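You operate a simulated robot arm through the tools that you are given. There is no shell and no other tool. Be economical: measure what you need, move in short steps, check, and stop when the job is done.

The job below is to be done with a simulated robot arm. You get a single attempt, and the scene is never put back.

TASK
Stand the clay spool from the top of the wooden bench beside the white tin. It goes on the side that lies toward x +0.7, y +0.7 (a direction in the base frame), with about 3 cm between them.
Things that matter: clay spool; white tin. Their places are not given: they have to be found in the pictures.

It is judged by the outcome, as a careful person would: the job done as asked, and still so three seconds after it is handed in. It fails if anything else is knocked over, pushed out of place, dropped, spilled or broken.

THE ROBOT
A 7-joint arm with a two-finger parallel gripper, fixed in place. Base frame: the origin is at the foot of the arm, x ahead of it, y to its left, z up; the work surface is at about z = 880. Readings come in mm, degrees, newtons and seconds.
With the tool pointing down near the work surface it reaches from about 300 to 700 mm from the base axis. Its first joint turns from -66.0 to 66.0 degrees. Payload 1.57 kg.
The tool frame sits at the grasp point between the pads (the TCP): z along the fingers, y along the line on which they close. The tips reach 30 mm beyond it. The gripper opens to 110 mm. The fingers are 24 mm wide and 12 mm thick; the gripper's body (48 by 112 mm) begins 78 mm behind the TCP.
Orientation is that of the tool frame in the base frame, as a unit quaternion [w, x, y, z]. With the fingers straight down and closing along the base's y, the tool's x points along the base's -x, its y along +y and its z along -z.

THE INTERFACE
- The arm moves only by the tool arm_command. Its argument "deltas" is one flat list of numbers, 7 for each row, row after row: the turn, a rotation vector about the tool's x, y, z in units of 8 degrees (1.0 is 8 degrees), then the shift along the tool's x, y, z in units of 20 mm (1.0 is 20 mm), then the finger opening in cm, from 0 to 11. In form: [rx, ry, rz, x, y, z, grip, rx, ry, rz, x, y, z, grip, ...]. A call has 1 to 8 rows; each row shifts and turns the commanded pose from where the row before left it, along the tool's axes as they then stand. A call with a number of a shift or a turn outside -1 to 1 is refused whole. Rows are played at 5 a second. More than 50 mm and 8.6 degrees between two rows, or a gripper value outside its range, and nothing of the call is played. A pose out of reach is approached as far as the arm can. The call stops where the force on the tool passes 40 N (or 10 N more than at its start, if that is more) or the arm is blocked; 0.2 s more then pass. The fingers move at their own pace (about 108 mm/s each) and stop on an object; they squeeze with about 43 N. The grip force told is the motor's: it shows also when the fingers shut on nothing. Time passes only in rows, and 0.2 s behind the last, so rows that do not move let the fingers close. It gives the time, the measured TCP pose, the force on the tool (base axes), the opening and the grip force at its end, in the units of the frame above (readings bear some noise).
- Cameras (640 x 400 px; columns grow to the right, rows downward): "scene" is fixed at [180.5, -417.1, 1374.7]; the picture's right is [0.51, -0.86, 0.00], its down [-0.65, -0.39, -0.65] and it looks along [0.56, 0.33, -0.76] (base axes); focal length 309 px, centre (320, 200). "wrist" rides on the gripper at [-36, 0, -80] in the tool frame; the picture's right is [0.00, -1.00, 0.00], its down [0.97, 0.00, -0.24] and it looks along [0.24, 0.00, 0.97] (tool axes); focal length 218 px, centre (320, 200).
- camera(camera): a new picture of that camera. The clock stands still meanwhile.
- measure_at(camera, pixels): for up to 12 pixels [column, row] of the newest picture of that camera ("zoom" is the newest enlarged one), the place [x, y, z] in the base frame of the surface seen there, good to about 2 mm, but the place of the scene camera against the robot may be out by one fixed shift of up to 18 mm in any direction. The clock stands still meanwhile.
- zoom(camera, box): a new picture of the part [left, top, right, bottom] of that camera's present view, enlarged. The clock stands still meanwhile.
- job_done(): hands the job in; it is judged then, once.

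Work in short steps. Measure before you move; look again where a grasp or a placing could have gone wrong, and mend it. You have 60 turns and 26 pictures in all, those below and enlarged ones among them. Open the gripper and draw the arm clear of the work before you hand the job in, unless the task says otherwise; then end with one line.

The tools are called after "Emit:" by a JSON object that holds its "fn" and its "kwargs". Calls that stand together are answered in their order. arm_command: Moves the arm, as the interface text tells. Its arguments: {"type":"object","properties":{"deltas":{"type":"array","items":{"type":"number"}}},"required":["deltas"]} The other tools are called the same way: camera (camera) takes a picture; measure_at (camera, pixels) gives the place of the surface under pixels of a picture; zoom (camera, box) takes an enlarged picture of a part of a camera's view; job_done () hands the job in.

At the start:

```text
clock: 0.0
ee_pos: [274.5, -292.1, 1173.1]
tool_rot: [0.0, 0.0, 1.0, -0.001]
ft_force: [1.1, 0.5, -0.1]
finger_gap: 109.9
gripper_force: 0.0
```

scene: 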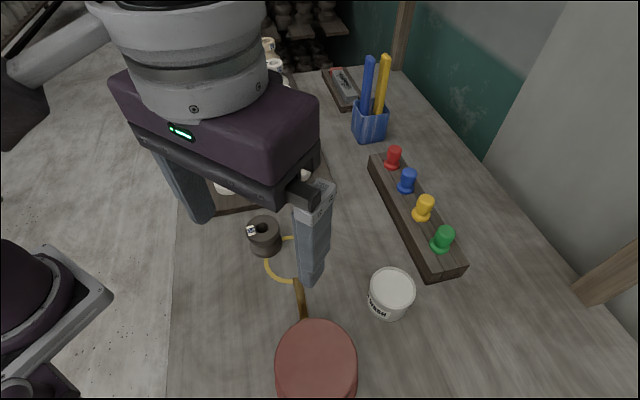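
wrist: 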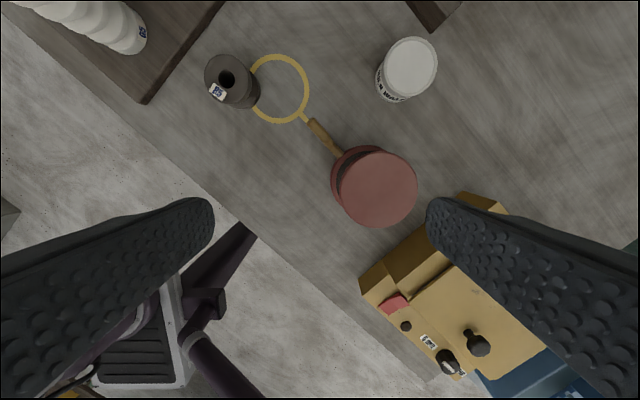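

The scene shows a terracotta round object near (316,360), a dark holed object near (264,235) and the white tin near (391,293). I'll zoom in to identify which is the clay spool and where the bench is.

Emit:
{"fn": "zoom", "kwargs": {"camera": "wrist", "box": [180, 20, 480, 240]}}

Emit:
{"fn": "zoom", "kwargs": {"camera": "scene", "box": [200, 180, 480, 400]}}

Emit:
{"fn": "measure_at", "kwargs": {"camera": "wrist", "pixels": [[380, 185], [345, 180], [408, 65], [390, 98], [227, 78], [300, 200], [280, 88], [440, 130], [320, 130], [435, 10], [120, 70], [405, 40]]}}

```text
1.82 times, centred on (330, 130) of wrist
```

zoom: 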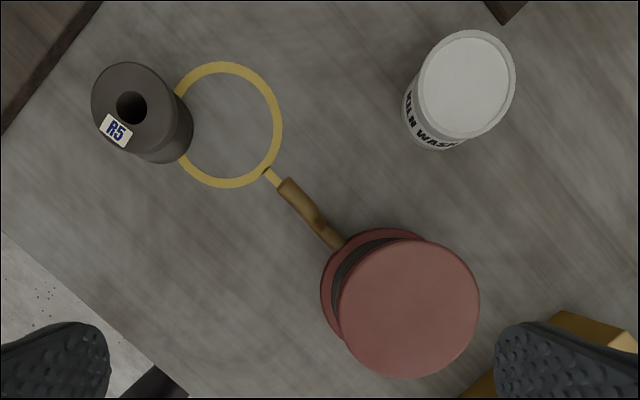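

```text
1.82 times, centred on (340, 290) of scene
```

zoom: 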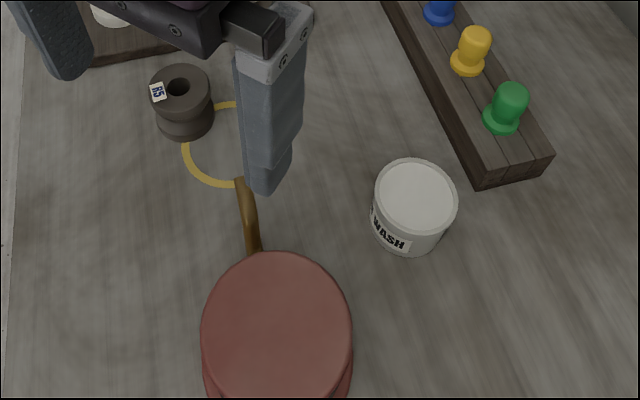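

```text
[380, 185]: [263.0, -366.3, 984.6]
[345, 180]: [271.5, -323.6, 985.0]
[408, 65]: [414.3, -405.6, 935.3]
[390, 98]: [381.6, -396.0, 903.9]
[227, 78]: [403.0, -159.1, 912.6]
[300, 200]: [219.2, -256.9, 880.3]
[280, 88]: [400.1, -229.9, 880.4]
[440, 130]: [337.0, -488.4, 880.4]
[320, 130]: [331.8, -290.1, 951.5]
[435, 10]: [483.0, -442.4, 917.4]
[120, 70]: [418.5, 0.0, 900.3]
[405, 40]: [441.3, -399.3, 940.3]
```

The grey holed spool (R5) at zoom (145,110) looks like a kiln prop of clay, and the terracotta thing looks like a banding wheel. I'll take more points on the spool, ring tool, red object and tin.

Emit:
{"fn": "camera", "kwargs": {"camera": "wrist"}}

Emit:
{"fn": "measure_at", "kwargs": {"camera": "wrist", "pixels": [[263, 62], [307, 92], [265, 117], [302, 116], [312, 125], [325, 140], [337, 153], [350, 155], [208, 72], [245, 70], [225, 57], [245, 98]]}}

Emit:
{"fn": "measure_at", "kwargs": {"camera": "scene", "pixels": [[265, 222], [249, 222], [281, 224], [264, 216], [264, 250], [391, 287], [372, 287], [412, 290], [316, 350], [300, 290], [270, 270], [391, 270]]}}

```text
21 pictures are left
```

wrist: 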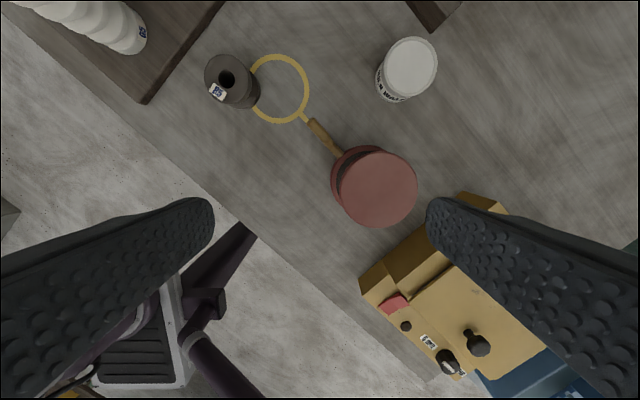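

```text
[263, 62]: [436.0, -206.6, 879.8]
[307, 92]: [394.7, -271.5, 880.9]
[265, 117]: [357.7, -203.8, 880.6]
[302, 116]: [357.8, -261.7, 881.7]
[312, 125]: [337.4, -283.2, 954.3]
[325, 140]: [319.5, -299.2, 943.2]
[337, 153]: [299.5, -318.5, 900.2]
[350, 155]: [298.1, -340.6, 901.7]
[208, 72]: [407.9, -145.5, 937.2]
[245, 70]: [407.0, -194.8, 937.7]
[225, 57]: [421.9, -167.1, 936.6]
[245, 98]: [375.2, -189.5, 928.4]
```

```text
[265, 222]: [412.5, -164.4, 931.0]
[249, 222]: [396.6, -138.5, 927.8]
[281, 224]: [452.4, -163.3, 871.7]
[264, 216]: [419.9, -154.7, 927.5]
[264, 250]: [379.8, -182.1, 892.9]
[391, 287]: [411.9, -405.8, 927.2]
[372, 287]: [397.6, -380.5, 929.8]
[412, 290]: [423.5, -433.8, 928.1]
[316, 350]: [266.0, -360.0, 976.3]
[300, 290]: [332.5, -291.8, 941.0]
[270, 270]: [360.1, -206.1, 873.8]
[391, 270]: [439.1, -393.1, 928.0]
```

The spool centres near (397,-171), about 60 mm across, top z≈937; the ring of the loop tool seems to pass close to or under it. I'll move above it (high) for a better view.

Emit:
{"fn": "arm_command", "kwargs": {"deltas": [0, 0, 0, -0.96, 0.6, 0.4, 9, 0, 0, 0, -0.96, 0.6, 0.4, 9, 0, 0, 0, -0.96, 0.6, 0.4, 9, 0, 0, 0, -0.96, 0.6, 0.4, 9, 0, 0, 0, -0.96, 0.6, 0.4, 9, 0, 0, 0, -0.96, 0.6, 0.4, 9]}}

Emit:
{"fn": "camera", "kwargs": {"camera": "wrist"}}

Emit:
{"fn": "camera", "kwargs": {"camera": "scene"}}

```text
clock: 1.4
ee_pos: [390.8, -219.4, 1125.1]
tool_rot: [0.0, 0.0, 1.0, 0.001]
ft_force: [0.2, 0.3, -0.7]
finger_gap: 90.0
gripper_force: 0.1
```

```text
20 pictures are left
```

wrist: 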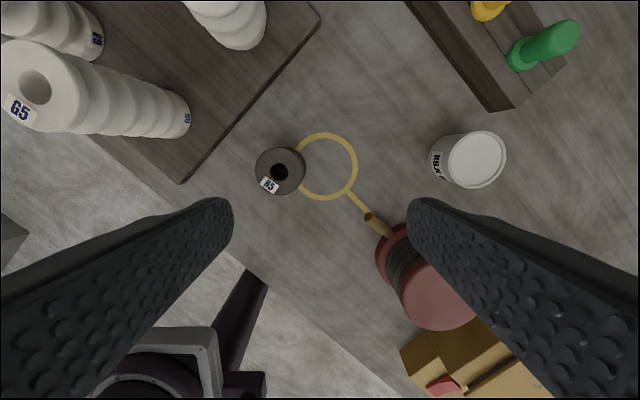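

```text
19 pictures are left
```

scene: 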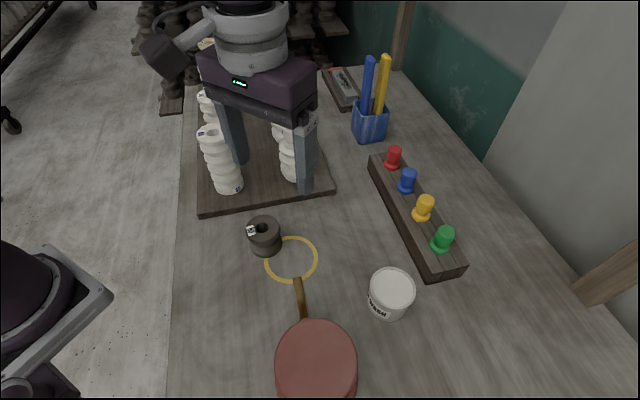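

Spool stacks (white) stand on a board at left; the single dark R5 spool stands on the bench at (281,170) in the wrist view. I'll zoom to see ring/spool contact and the tin's surroundings.

Emit:
{"fn": "zoom", "kwargs": {"camera": "wrist", "box": [230, 110, 410, 240]}}

Emit:
{"fn": "measure_at", "kwargs": {"camera": "wrist", "pixels": [[256, 168], [305, 168], [281, 149], [290, 190], [475, 158], [445, 158], [505, 158], [476, 133], [476, 186], [510, 105], [420, 5], [370, 218]]}}

Emit:
{"fn": "zoom", "kwargs": {"camera": "scene", "box": [180, 100, 340, 300]}}

```text
3.08 times, centred on (320, 175) of wrist
```

zoom: 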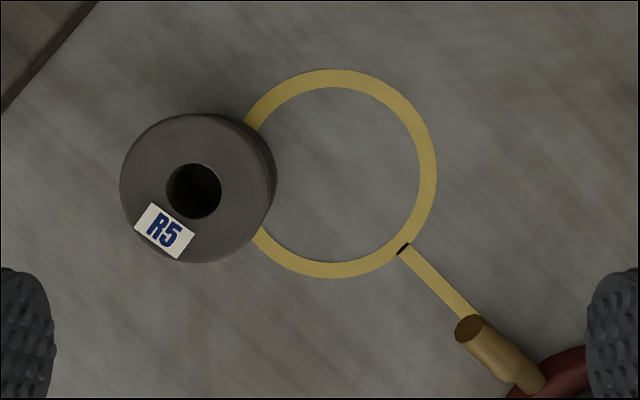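

```text
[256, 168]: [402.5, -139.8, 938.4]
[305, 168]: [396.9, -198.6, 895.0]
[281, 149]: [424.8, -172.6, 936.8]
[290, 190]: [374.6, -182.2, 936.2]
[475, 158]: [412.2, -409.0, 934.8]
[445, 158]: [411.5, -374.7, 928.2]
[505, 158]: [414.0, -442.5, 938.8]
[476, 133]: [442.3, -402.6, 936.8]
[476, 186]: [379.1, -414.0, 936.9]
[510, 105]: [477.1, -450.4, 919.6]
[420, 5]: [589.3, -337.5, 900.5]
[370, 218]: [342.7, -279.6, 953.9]
```

```text
2.00 times, centred on (260, 200) of scene
```

zoom: 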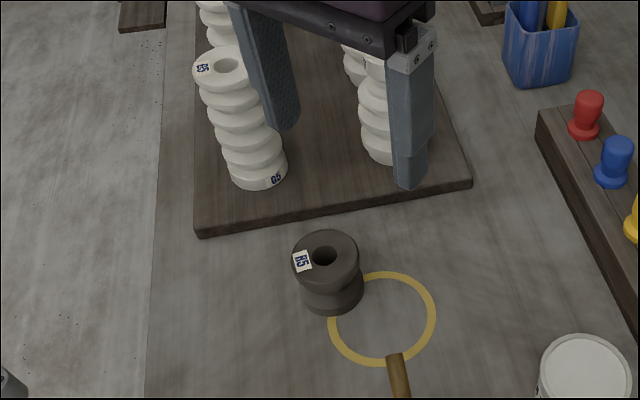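

I need to know whether the ring lies flat and how the neck and handle connect; measuring along them in the wrist view.

Emit:
{"fn": "zoom", "kwargs": {"camera": "wrist", "box": [290, 120, 430, 250]}}

Emit:
{"fn": "measure_at", "kwargs": {"camera": "wrist", "pixels": [[304, 147], [306, 189], [325, 197], [347, 189], [352, 195], [358, 202], [363, 207], [366, 214], [375, 223], [381, 229], [386, 234], [326, 135]]}}

```text
3.08 times, centred on (360, 185) of wrist
```

zoom: 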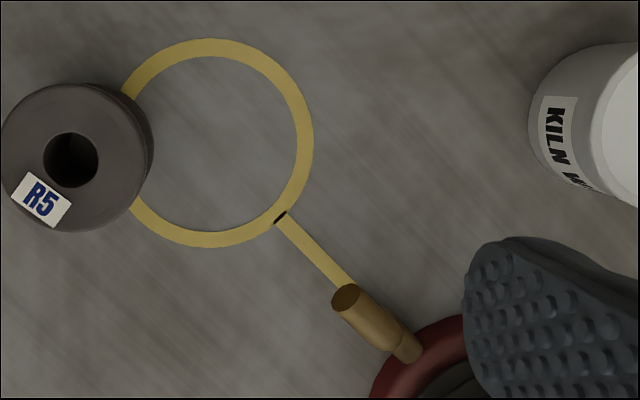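

```text
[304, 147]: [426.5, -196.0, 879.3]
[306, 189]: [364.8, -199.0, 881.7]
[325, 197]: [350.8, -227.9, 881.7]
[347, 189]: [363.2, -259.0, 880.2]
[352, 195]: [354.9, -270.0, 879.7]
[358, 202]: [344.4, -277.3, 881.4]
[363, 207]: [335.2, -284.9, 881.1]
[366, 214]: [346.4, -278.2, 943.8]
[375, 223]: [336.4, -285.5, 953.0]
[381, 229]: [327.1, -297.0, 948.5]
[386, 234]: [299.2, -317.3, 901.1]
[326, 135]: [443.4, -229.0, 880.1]
```

The ring is flat paint on the bench, so it is no obstacle. Spool centre ≈(398,-171), r≈30; tin centre ≈(411,-408), r≈33, so the target is ≈(477,-342). I move over the spool and partway down, then check.

Emit:
{"fn": "arm_command", "kwargs": {"deltas": [0, 0, 0, -0.12, 0.8, 0, 9, 0, 0, 0, -0.12, 0.8, 0, 9, 0, 0, 0, -0.12, 0.8, 0, 9, 0, 0, 0, 0, 0, 1, 9, 0, 0, 0, 0, 0, 1, 9, 0, 0, 0, 0, 0, 1, 9, 0, 0, 0, 0, 0, 1, 9, 0, 0, 0, 0, 0, 1, 9]}}

Emit:
{"fn": "camera", "kwargs": {"camera": "wrist"}}

```text
clock: 3.2
ee_pos: [396.5, -172.5, 1024.4]
tool_rot: [0.0, 0.0, 1.0, 0.0]
ft_force: [0.2, 0.6, 0.0]
finger_gap: 90.1
gripper_force: 0.0
```

```text
15 pictures are left
```

wrist: 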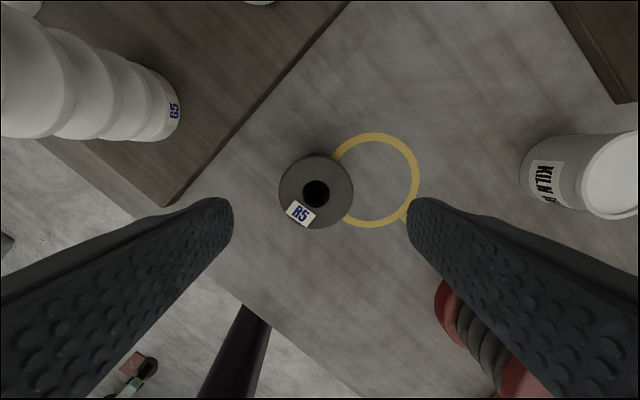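

The spool top is centred at (316,191), i.e. ≈(398,-169.5). I correct and descend to z≈919.

Emit:
{"fn": "arm_command", "kwargs": {"deltas": [0, 0, 0, -0.075, 0.15, 0.5, 9, 0, 0, 0, 0, 0, 1, 9, 0, 0, 0, 0, 0, 1, 9, 0, 0, 0, 0, 0, 1, 9, 0, 0, 0, 0, 0, 1, 9, 0, 0, 0, 0, 0, 0.75, 9, 0, 0, 0, 0, 0, 0, 9]}}

```text
clock: 4.8
ee_pos: [400.8, -169.3, 920.9]
tool_rot: [0.0, -0.001, 1.0, 0.001]
ft_force: [-0.5, 1.3, 0.3]
finger_gap: 89.9
gripper_force: 0.1
```

No contact so far; closing the fingers on the spool.

Emit:
{"fn": "arm_command", "kwargs": {"deltas": [0, 0, 0, 0.1, 0, 0, 7, 0, 0, 0, 0, 0, 0, 5, 0, 0, 0, 0, 0, 0, 4, 0, 0, 0, 0, 0, 0, 4, 0, 0, 0, 0, 0, 0, 4]}}

```text
clock: 6.0
ee_pos: [397.9, -168.8, 920.6]
tool_rot: [0.001, 0.0, 1.0, 0.0]
ft_force: [1.2, -1.6, 0.8]
finger_gap: 59.0
gripper_force: 42.6
```

Fingers hold at 59 mm with 42.6 N. Lifting straight up 120 mm.

Emit:
{"fn": "arm_command", "kwargs": {"deltas": [0, 0, 0, 0, 0, -0.5, 4, 0, 0, 0, 0, 0, -1, 4, 0, 0, 0, 0, 0, -1, 4, 0, 0, 0, 0, 0, -1, 4, 0, 0, 0, 0, 0, -1, 4, 0, 0, 0, 0, 0, -1, 4, 0, 0, 0, 0, 0, -0.5, 4]}}

Emit:
{"fn": "camera", "kwargs": {"camera": "scene"}}

```text
clock: 7.6
ee_pos: [397.6, -169.9, 1041.3]
tool_rot: [0.0, 0.001, 1.0, 0.0]
ft_force: [0.3, -0.1, -2.5]
finger_gap: 59.2
gripper_force: 43.2
```

```text
14 pictures are left
```

scene: 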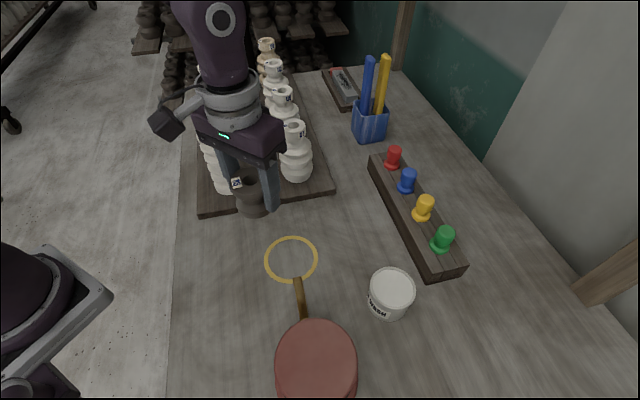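

The spool is held and clear. Carrying it at z≈1041 toward (477,-342).

Emit:
{"fn": "arm_command", "kwargs": {"deltas": [0, 0, 0, -0.5, -1, 0, 4, 0, 0, 0, -0.5, -1, 0, 4, 0, 0, 0, -0.5, -1, 0, 4, 0, 0, 0, -0.5, -1, 0, 4, 0, 0, 0, -0.5, -1, 0, 4, 0, 0, 0, -0.5, -1, 0, 4, 0, 0, 0, -0.5, -1, 0, 4, 0, 0, 0, -0.5, -0.6, 0, 4]}}

Emit:
{"fn": "camera", "kwargs": {"camera": "wrist"}}

```text
clock: 9.4
ee_pos: [476.5, -321.6, 1040.5]
tool_rot: [0.0, 0.0, 1.0, 0.0]
ft_force: [0.0, 0.4, -2.6]
finger_gap: 59.0
gripper_force: 43.0
```

```text
13 pictures are left
```

wrist: 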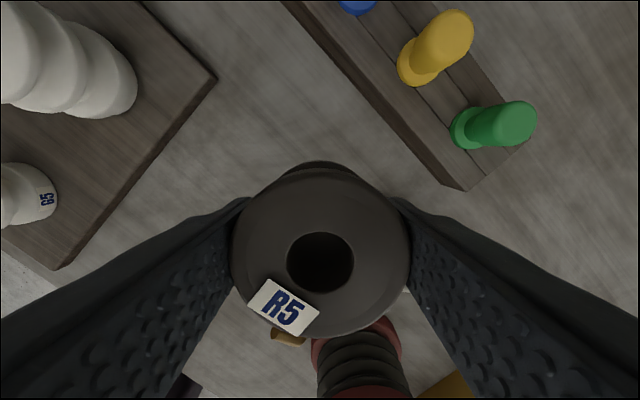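

Tin is behind the right finger; I check the rack's edge near (450,190) and its pegs, plus the tin rim in the scene view for the final target.

Emit:
{"fn": "measure_at", "kwargs": {"camera": "wrist", "pixels": [[445, 175], [466, 188], [438, 185], [380, 105], [372, 112], [520, 115], [440, 40]]}}

Emit:
{"fn": "zoom", "kwargs": {"camera": "scene", "box": [340, 220, 480, 330]}}

Emit:
{"fn": "measure_at", "kwargs": {"camera": "scene", "pixels": [[371, 285], [413, 289], [392, 271], [388, 305], [427, 275], [464, 267]]}}

```text
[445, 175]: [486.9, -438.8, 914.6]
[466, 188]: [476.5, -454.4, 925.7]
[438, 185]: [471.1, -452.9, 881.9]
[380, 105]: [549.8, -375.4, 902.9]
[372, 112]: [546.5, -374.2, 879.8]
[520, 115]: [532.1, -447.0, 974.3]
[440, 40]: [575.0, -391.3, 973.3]
```

```text
3.64 times, centred on (410, 275) of scene
```

zoom: 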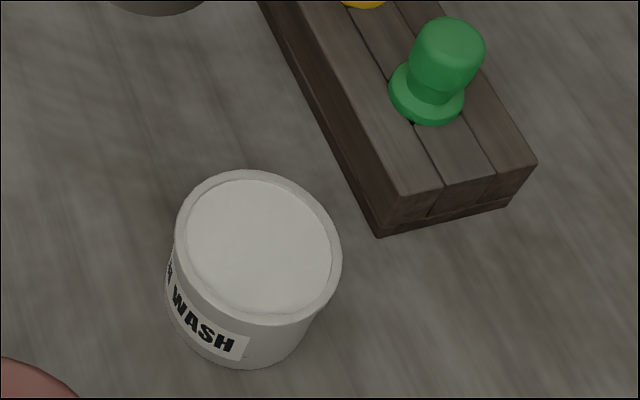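

```text
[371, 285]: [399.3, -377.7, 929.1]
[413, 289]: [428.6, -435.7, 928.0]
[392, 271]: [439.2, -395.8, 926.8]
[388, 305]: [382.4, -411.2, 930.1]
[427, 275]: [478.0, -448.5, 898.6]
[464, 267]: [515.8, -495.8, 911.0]
```

Rack face runs about 45 mm beyond the spool's flange at the target, and pegs (z≈974) stay clear of the gripper. Tin centre ≈(410.5,-408), so I go to (476.5,-342) and descend to just above the bench.

Emit:
{"fn": "arm_command", "kwargs": {"deltas": [0, 0, 0, 0, -1, 0, 4, 0, 0, 0, 0, 0, 1, 4, 0, 0, 0, 0, 0, 1, 4, 0, 0, 0, 0, 0, 1, 4, 0, 0, 0, 0, 0, 1, 4, 0, 0, 0, 0, 0, 1, 4, 0, 0, 0, 0, 0, 0.6, 4, 0, 0, 0, 0, 0, 0, 4]}}

Emit:
{"fn": "zoom", "kwargs": {"camera": "scene", "box": [300, 160, 480, 330]}}

```text
clock: 11.2
ee_pos: [475.8, -342.7, 928.9]
tool_rot: [0.0, 0.0, 1.0, 0.0]
ft_force: [0.8, -1.0, -3.6]
finger_gap: 59.1
gripper_force: 43.1
```

```text
2.35 times, centred on (390, 245) of scene
```

zoom: 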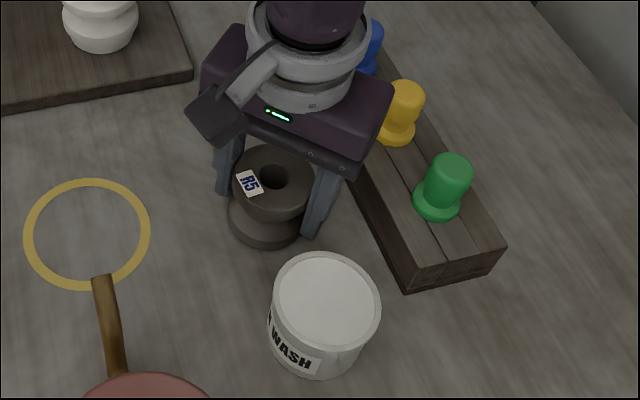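

Everything is clear; about 8 mm remain. Lowering gently to contact.

Emit:
{"fn": "arm_command", "kwargs": {"deltas": [0, 0, 0, 0, 0, 0.15, 4, 0, 0, 0, 0, 0, 0.15, 4, 0, 0, 0, 0, 0, 0.1, 4, 0, 0, 0, 0, 0, 0, 4]}}

```text
clock: 12.2
ee_pos: [476.0, -341.3, 921.2]
tool_rot: [0.0, 0.0, 1.0, 0.0]
ft_force: [0.1, 0.2, -2.6]
finger_gap: 59.1
gripper_force: 43.1
```

Not yet touching (force unchanged); a slight further lowering.

Emit:
{"fn": "arm_command", "kwargs": {"deltas": [0, 0, 0, 0, 0, 0.05, 4, 0, 0, 0, 0, 0, 0.05, 4, 0, 0, 0, 0, 0, 0, 4]}}

```text
clock: 13.0
ee_pos: [476.5, -341.7, 920.5]
tool_rot: [0.001, 0.0, 1.0, -0.002]
ft_force: [-7.9, 8.3, 38.6]
finger_gap: 59.1
gripper_force: 42.5
```

Firm contact (38.6 N). I ease up 1 mm, then open to 78 mm.

Emit:
{"fn": "arm_command", "kwargs": {"deltas": [0, 0, 0, 0, 0, -0.06, 4, 0, 0, 0, 0, 0, 0, 6.2, 0, 0, 0, 0, 0, 0, 7, 0, 0, 0, 0, 0, 0, 7.8, 0, 0, 0, 0, 0, 0, 7.8]}}

Emit:
{"fn": "camera", "kwargs": {"camera": "wrist"}}

```text
clock: 14.2
ee_pos: [476.0, -341.1, 919.4]
tool_rot: [0.0, 0.0, 1.0, 0.0]
ft_force: [-0.4, -0.7, 0.8]
finger_gap: 78.0
gripper_force: 0.0
```

```text
10 pictures are left
```

wrist: 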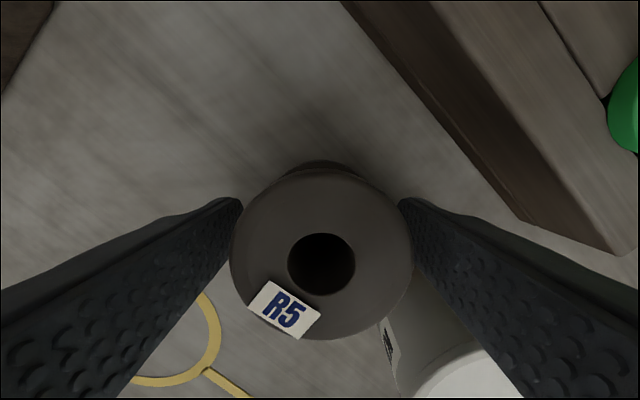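

Released; the spool stands upright between the open fingers. Rising straight up, then looking from above.

Emit:
{"fn": "arm_command", "kwargs": {"deltas": [0, 0, 0, 0, 0, -0.5, 7.8, 0, 0, 0, 0, 0, -1, 7.8, 0, 0, 0, 0, 0, -1, 7.8, 0, 0, 0, 0, 0, -1, 7.8, 0, 0, 0, 0, 0, -1, 7.8, 0, 0, 0, 0, 0, -1, 7.8, 0, 0, 0, 0, 0, -1, 7.8, 0, 0, 0, 0, 0, -1, 7.8]}}

Emit:
{"fn": "arm_command", "kwargs": {"deltas": [0, 0, 0, 0.8, 0.5, -0.5, 11, 0, 0, 0, 0.8, 0.5, -0.5, 11, 0, 0, 0, 0.8, 0.5, -0.5, 11, 0, 0, 0, 0.8, 0.5, -0.5, 11]}}

Emit:
{"fn": "camera", "kwargs": {"camera": "wrist"}}

Emit:
{"fn": "camera", "kwargs": {"camera": "scene"}}

```text
clock: 16.0
ee_pos: [476.4, -340.9, 1069.5]
tool_rot: [0.0, 0.0, 1.0, 0.0]
ft_force: [-0.8, -0.3, -0.4]
finger_gap: 78.0
gripper_force: 0.0
```

```text
clock: 17.0
ee_pos: [411.2, -300.4, 1110.1]
tool_rot: [0.0, 0.0, 1.0, 0.0]
ft_force: [0.8, 0.4, -0.4]
finger_gap: 109.9
gripper_force: 0.0
```

```text
9 pictures are left
```

wrist: 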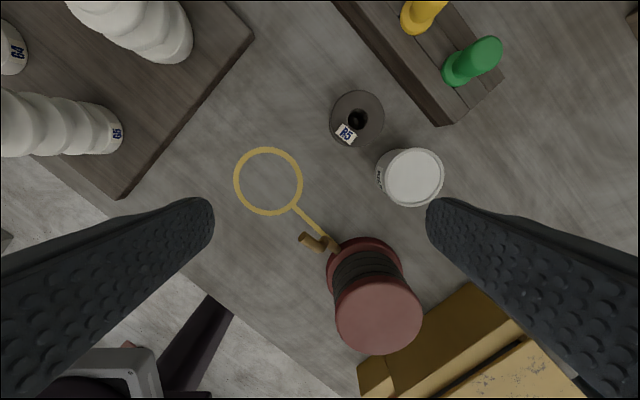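

```text
8 pictures are left
```

scene: 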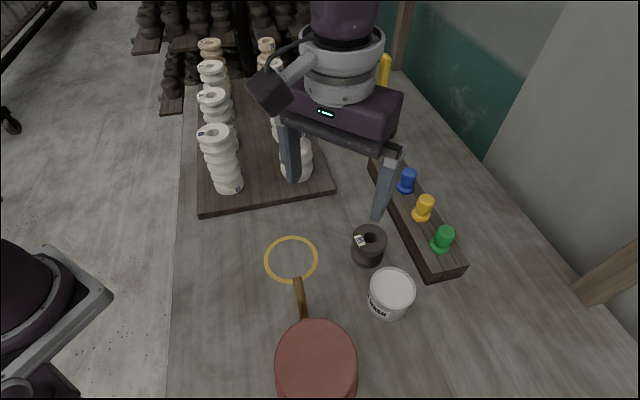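

The spool stands at (357,118) beside the tin at (412,177). Measuring rims to verify the gap.

Emit:
{"fn": "measure_at", "kwargs": {"camera": "wrist", "pixels": [[334, 119], [381, 119], [357, 94], [357, 143], [385, 177], [441, 177], [414, 152], [414, 203]]}}

Emit:
{"fn": "zoom", "kwargs": {"camera": "wrist", "box": [310, 70, 470, 220]}}

```text
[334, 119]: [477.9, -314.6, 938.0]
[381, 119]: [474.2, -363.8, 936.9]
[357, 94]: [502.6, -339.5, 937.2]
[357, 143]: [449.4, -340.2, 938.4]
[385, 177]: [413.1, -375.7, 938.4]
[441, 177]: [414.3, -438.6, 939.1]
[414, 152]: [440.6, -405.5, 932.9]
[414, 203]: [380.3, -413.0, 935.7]
```

```text
2.67 times, centred on (390, 145) of wrist
```

zoom: 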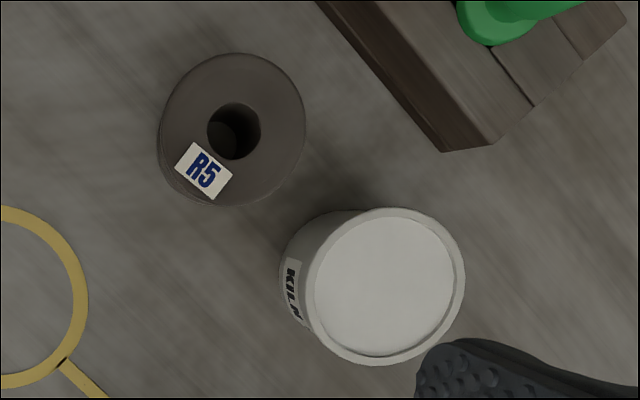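

Spool centre is ≈(476,-340) and tin centre ≈(411,-408): direction (0.69,0.73), gap ≈31 mm, upright, nothing else disturbed. The gripper is open and clear, so I hand in.

Emit:
{"fn": "job_done", "kwargs": {}}

```text
The job is handed in.
```

The clay spool (the dark one tagged R5) stands upright beside the white tin, on the side toward x +0.7, y +0.7, with a gap of about 3 cm, and nothing else was disturbed.
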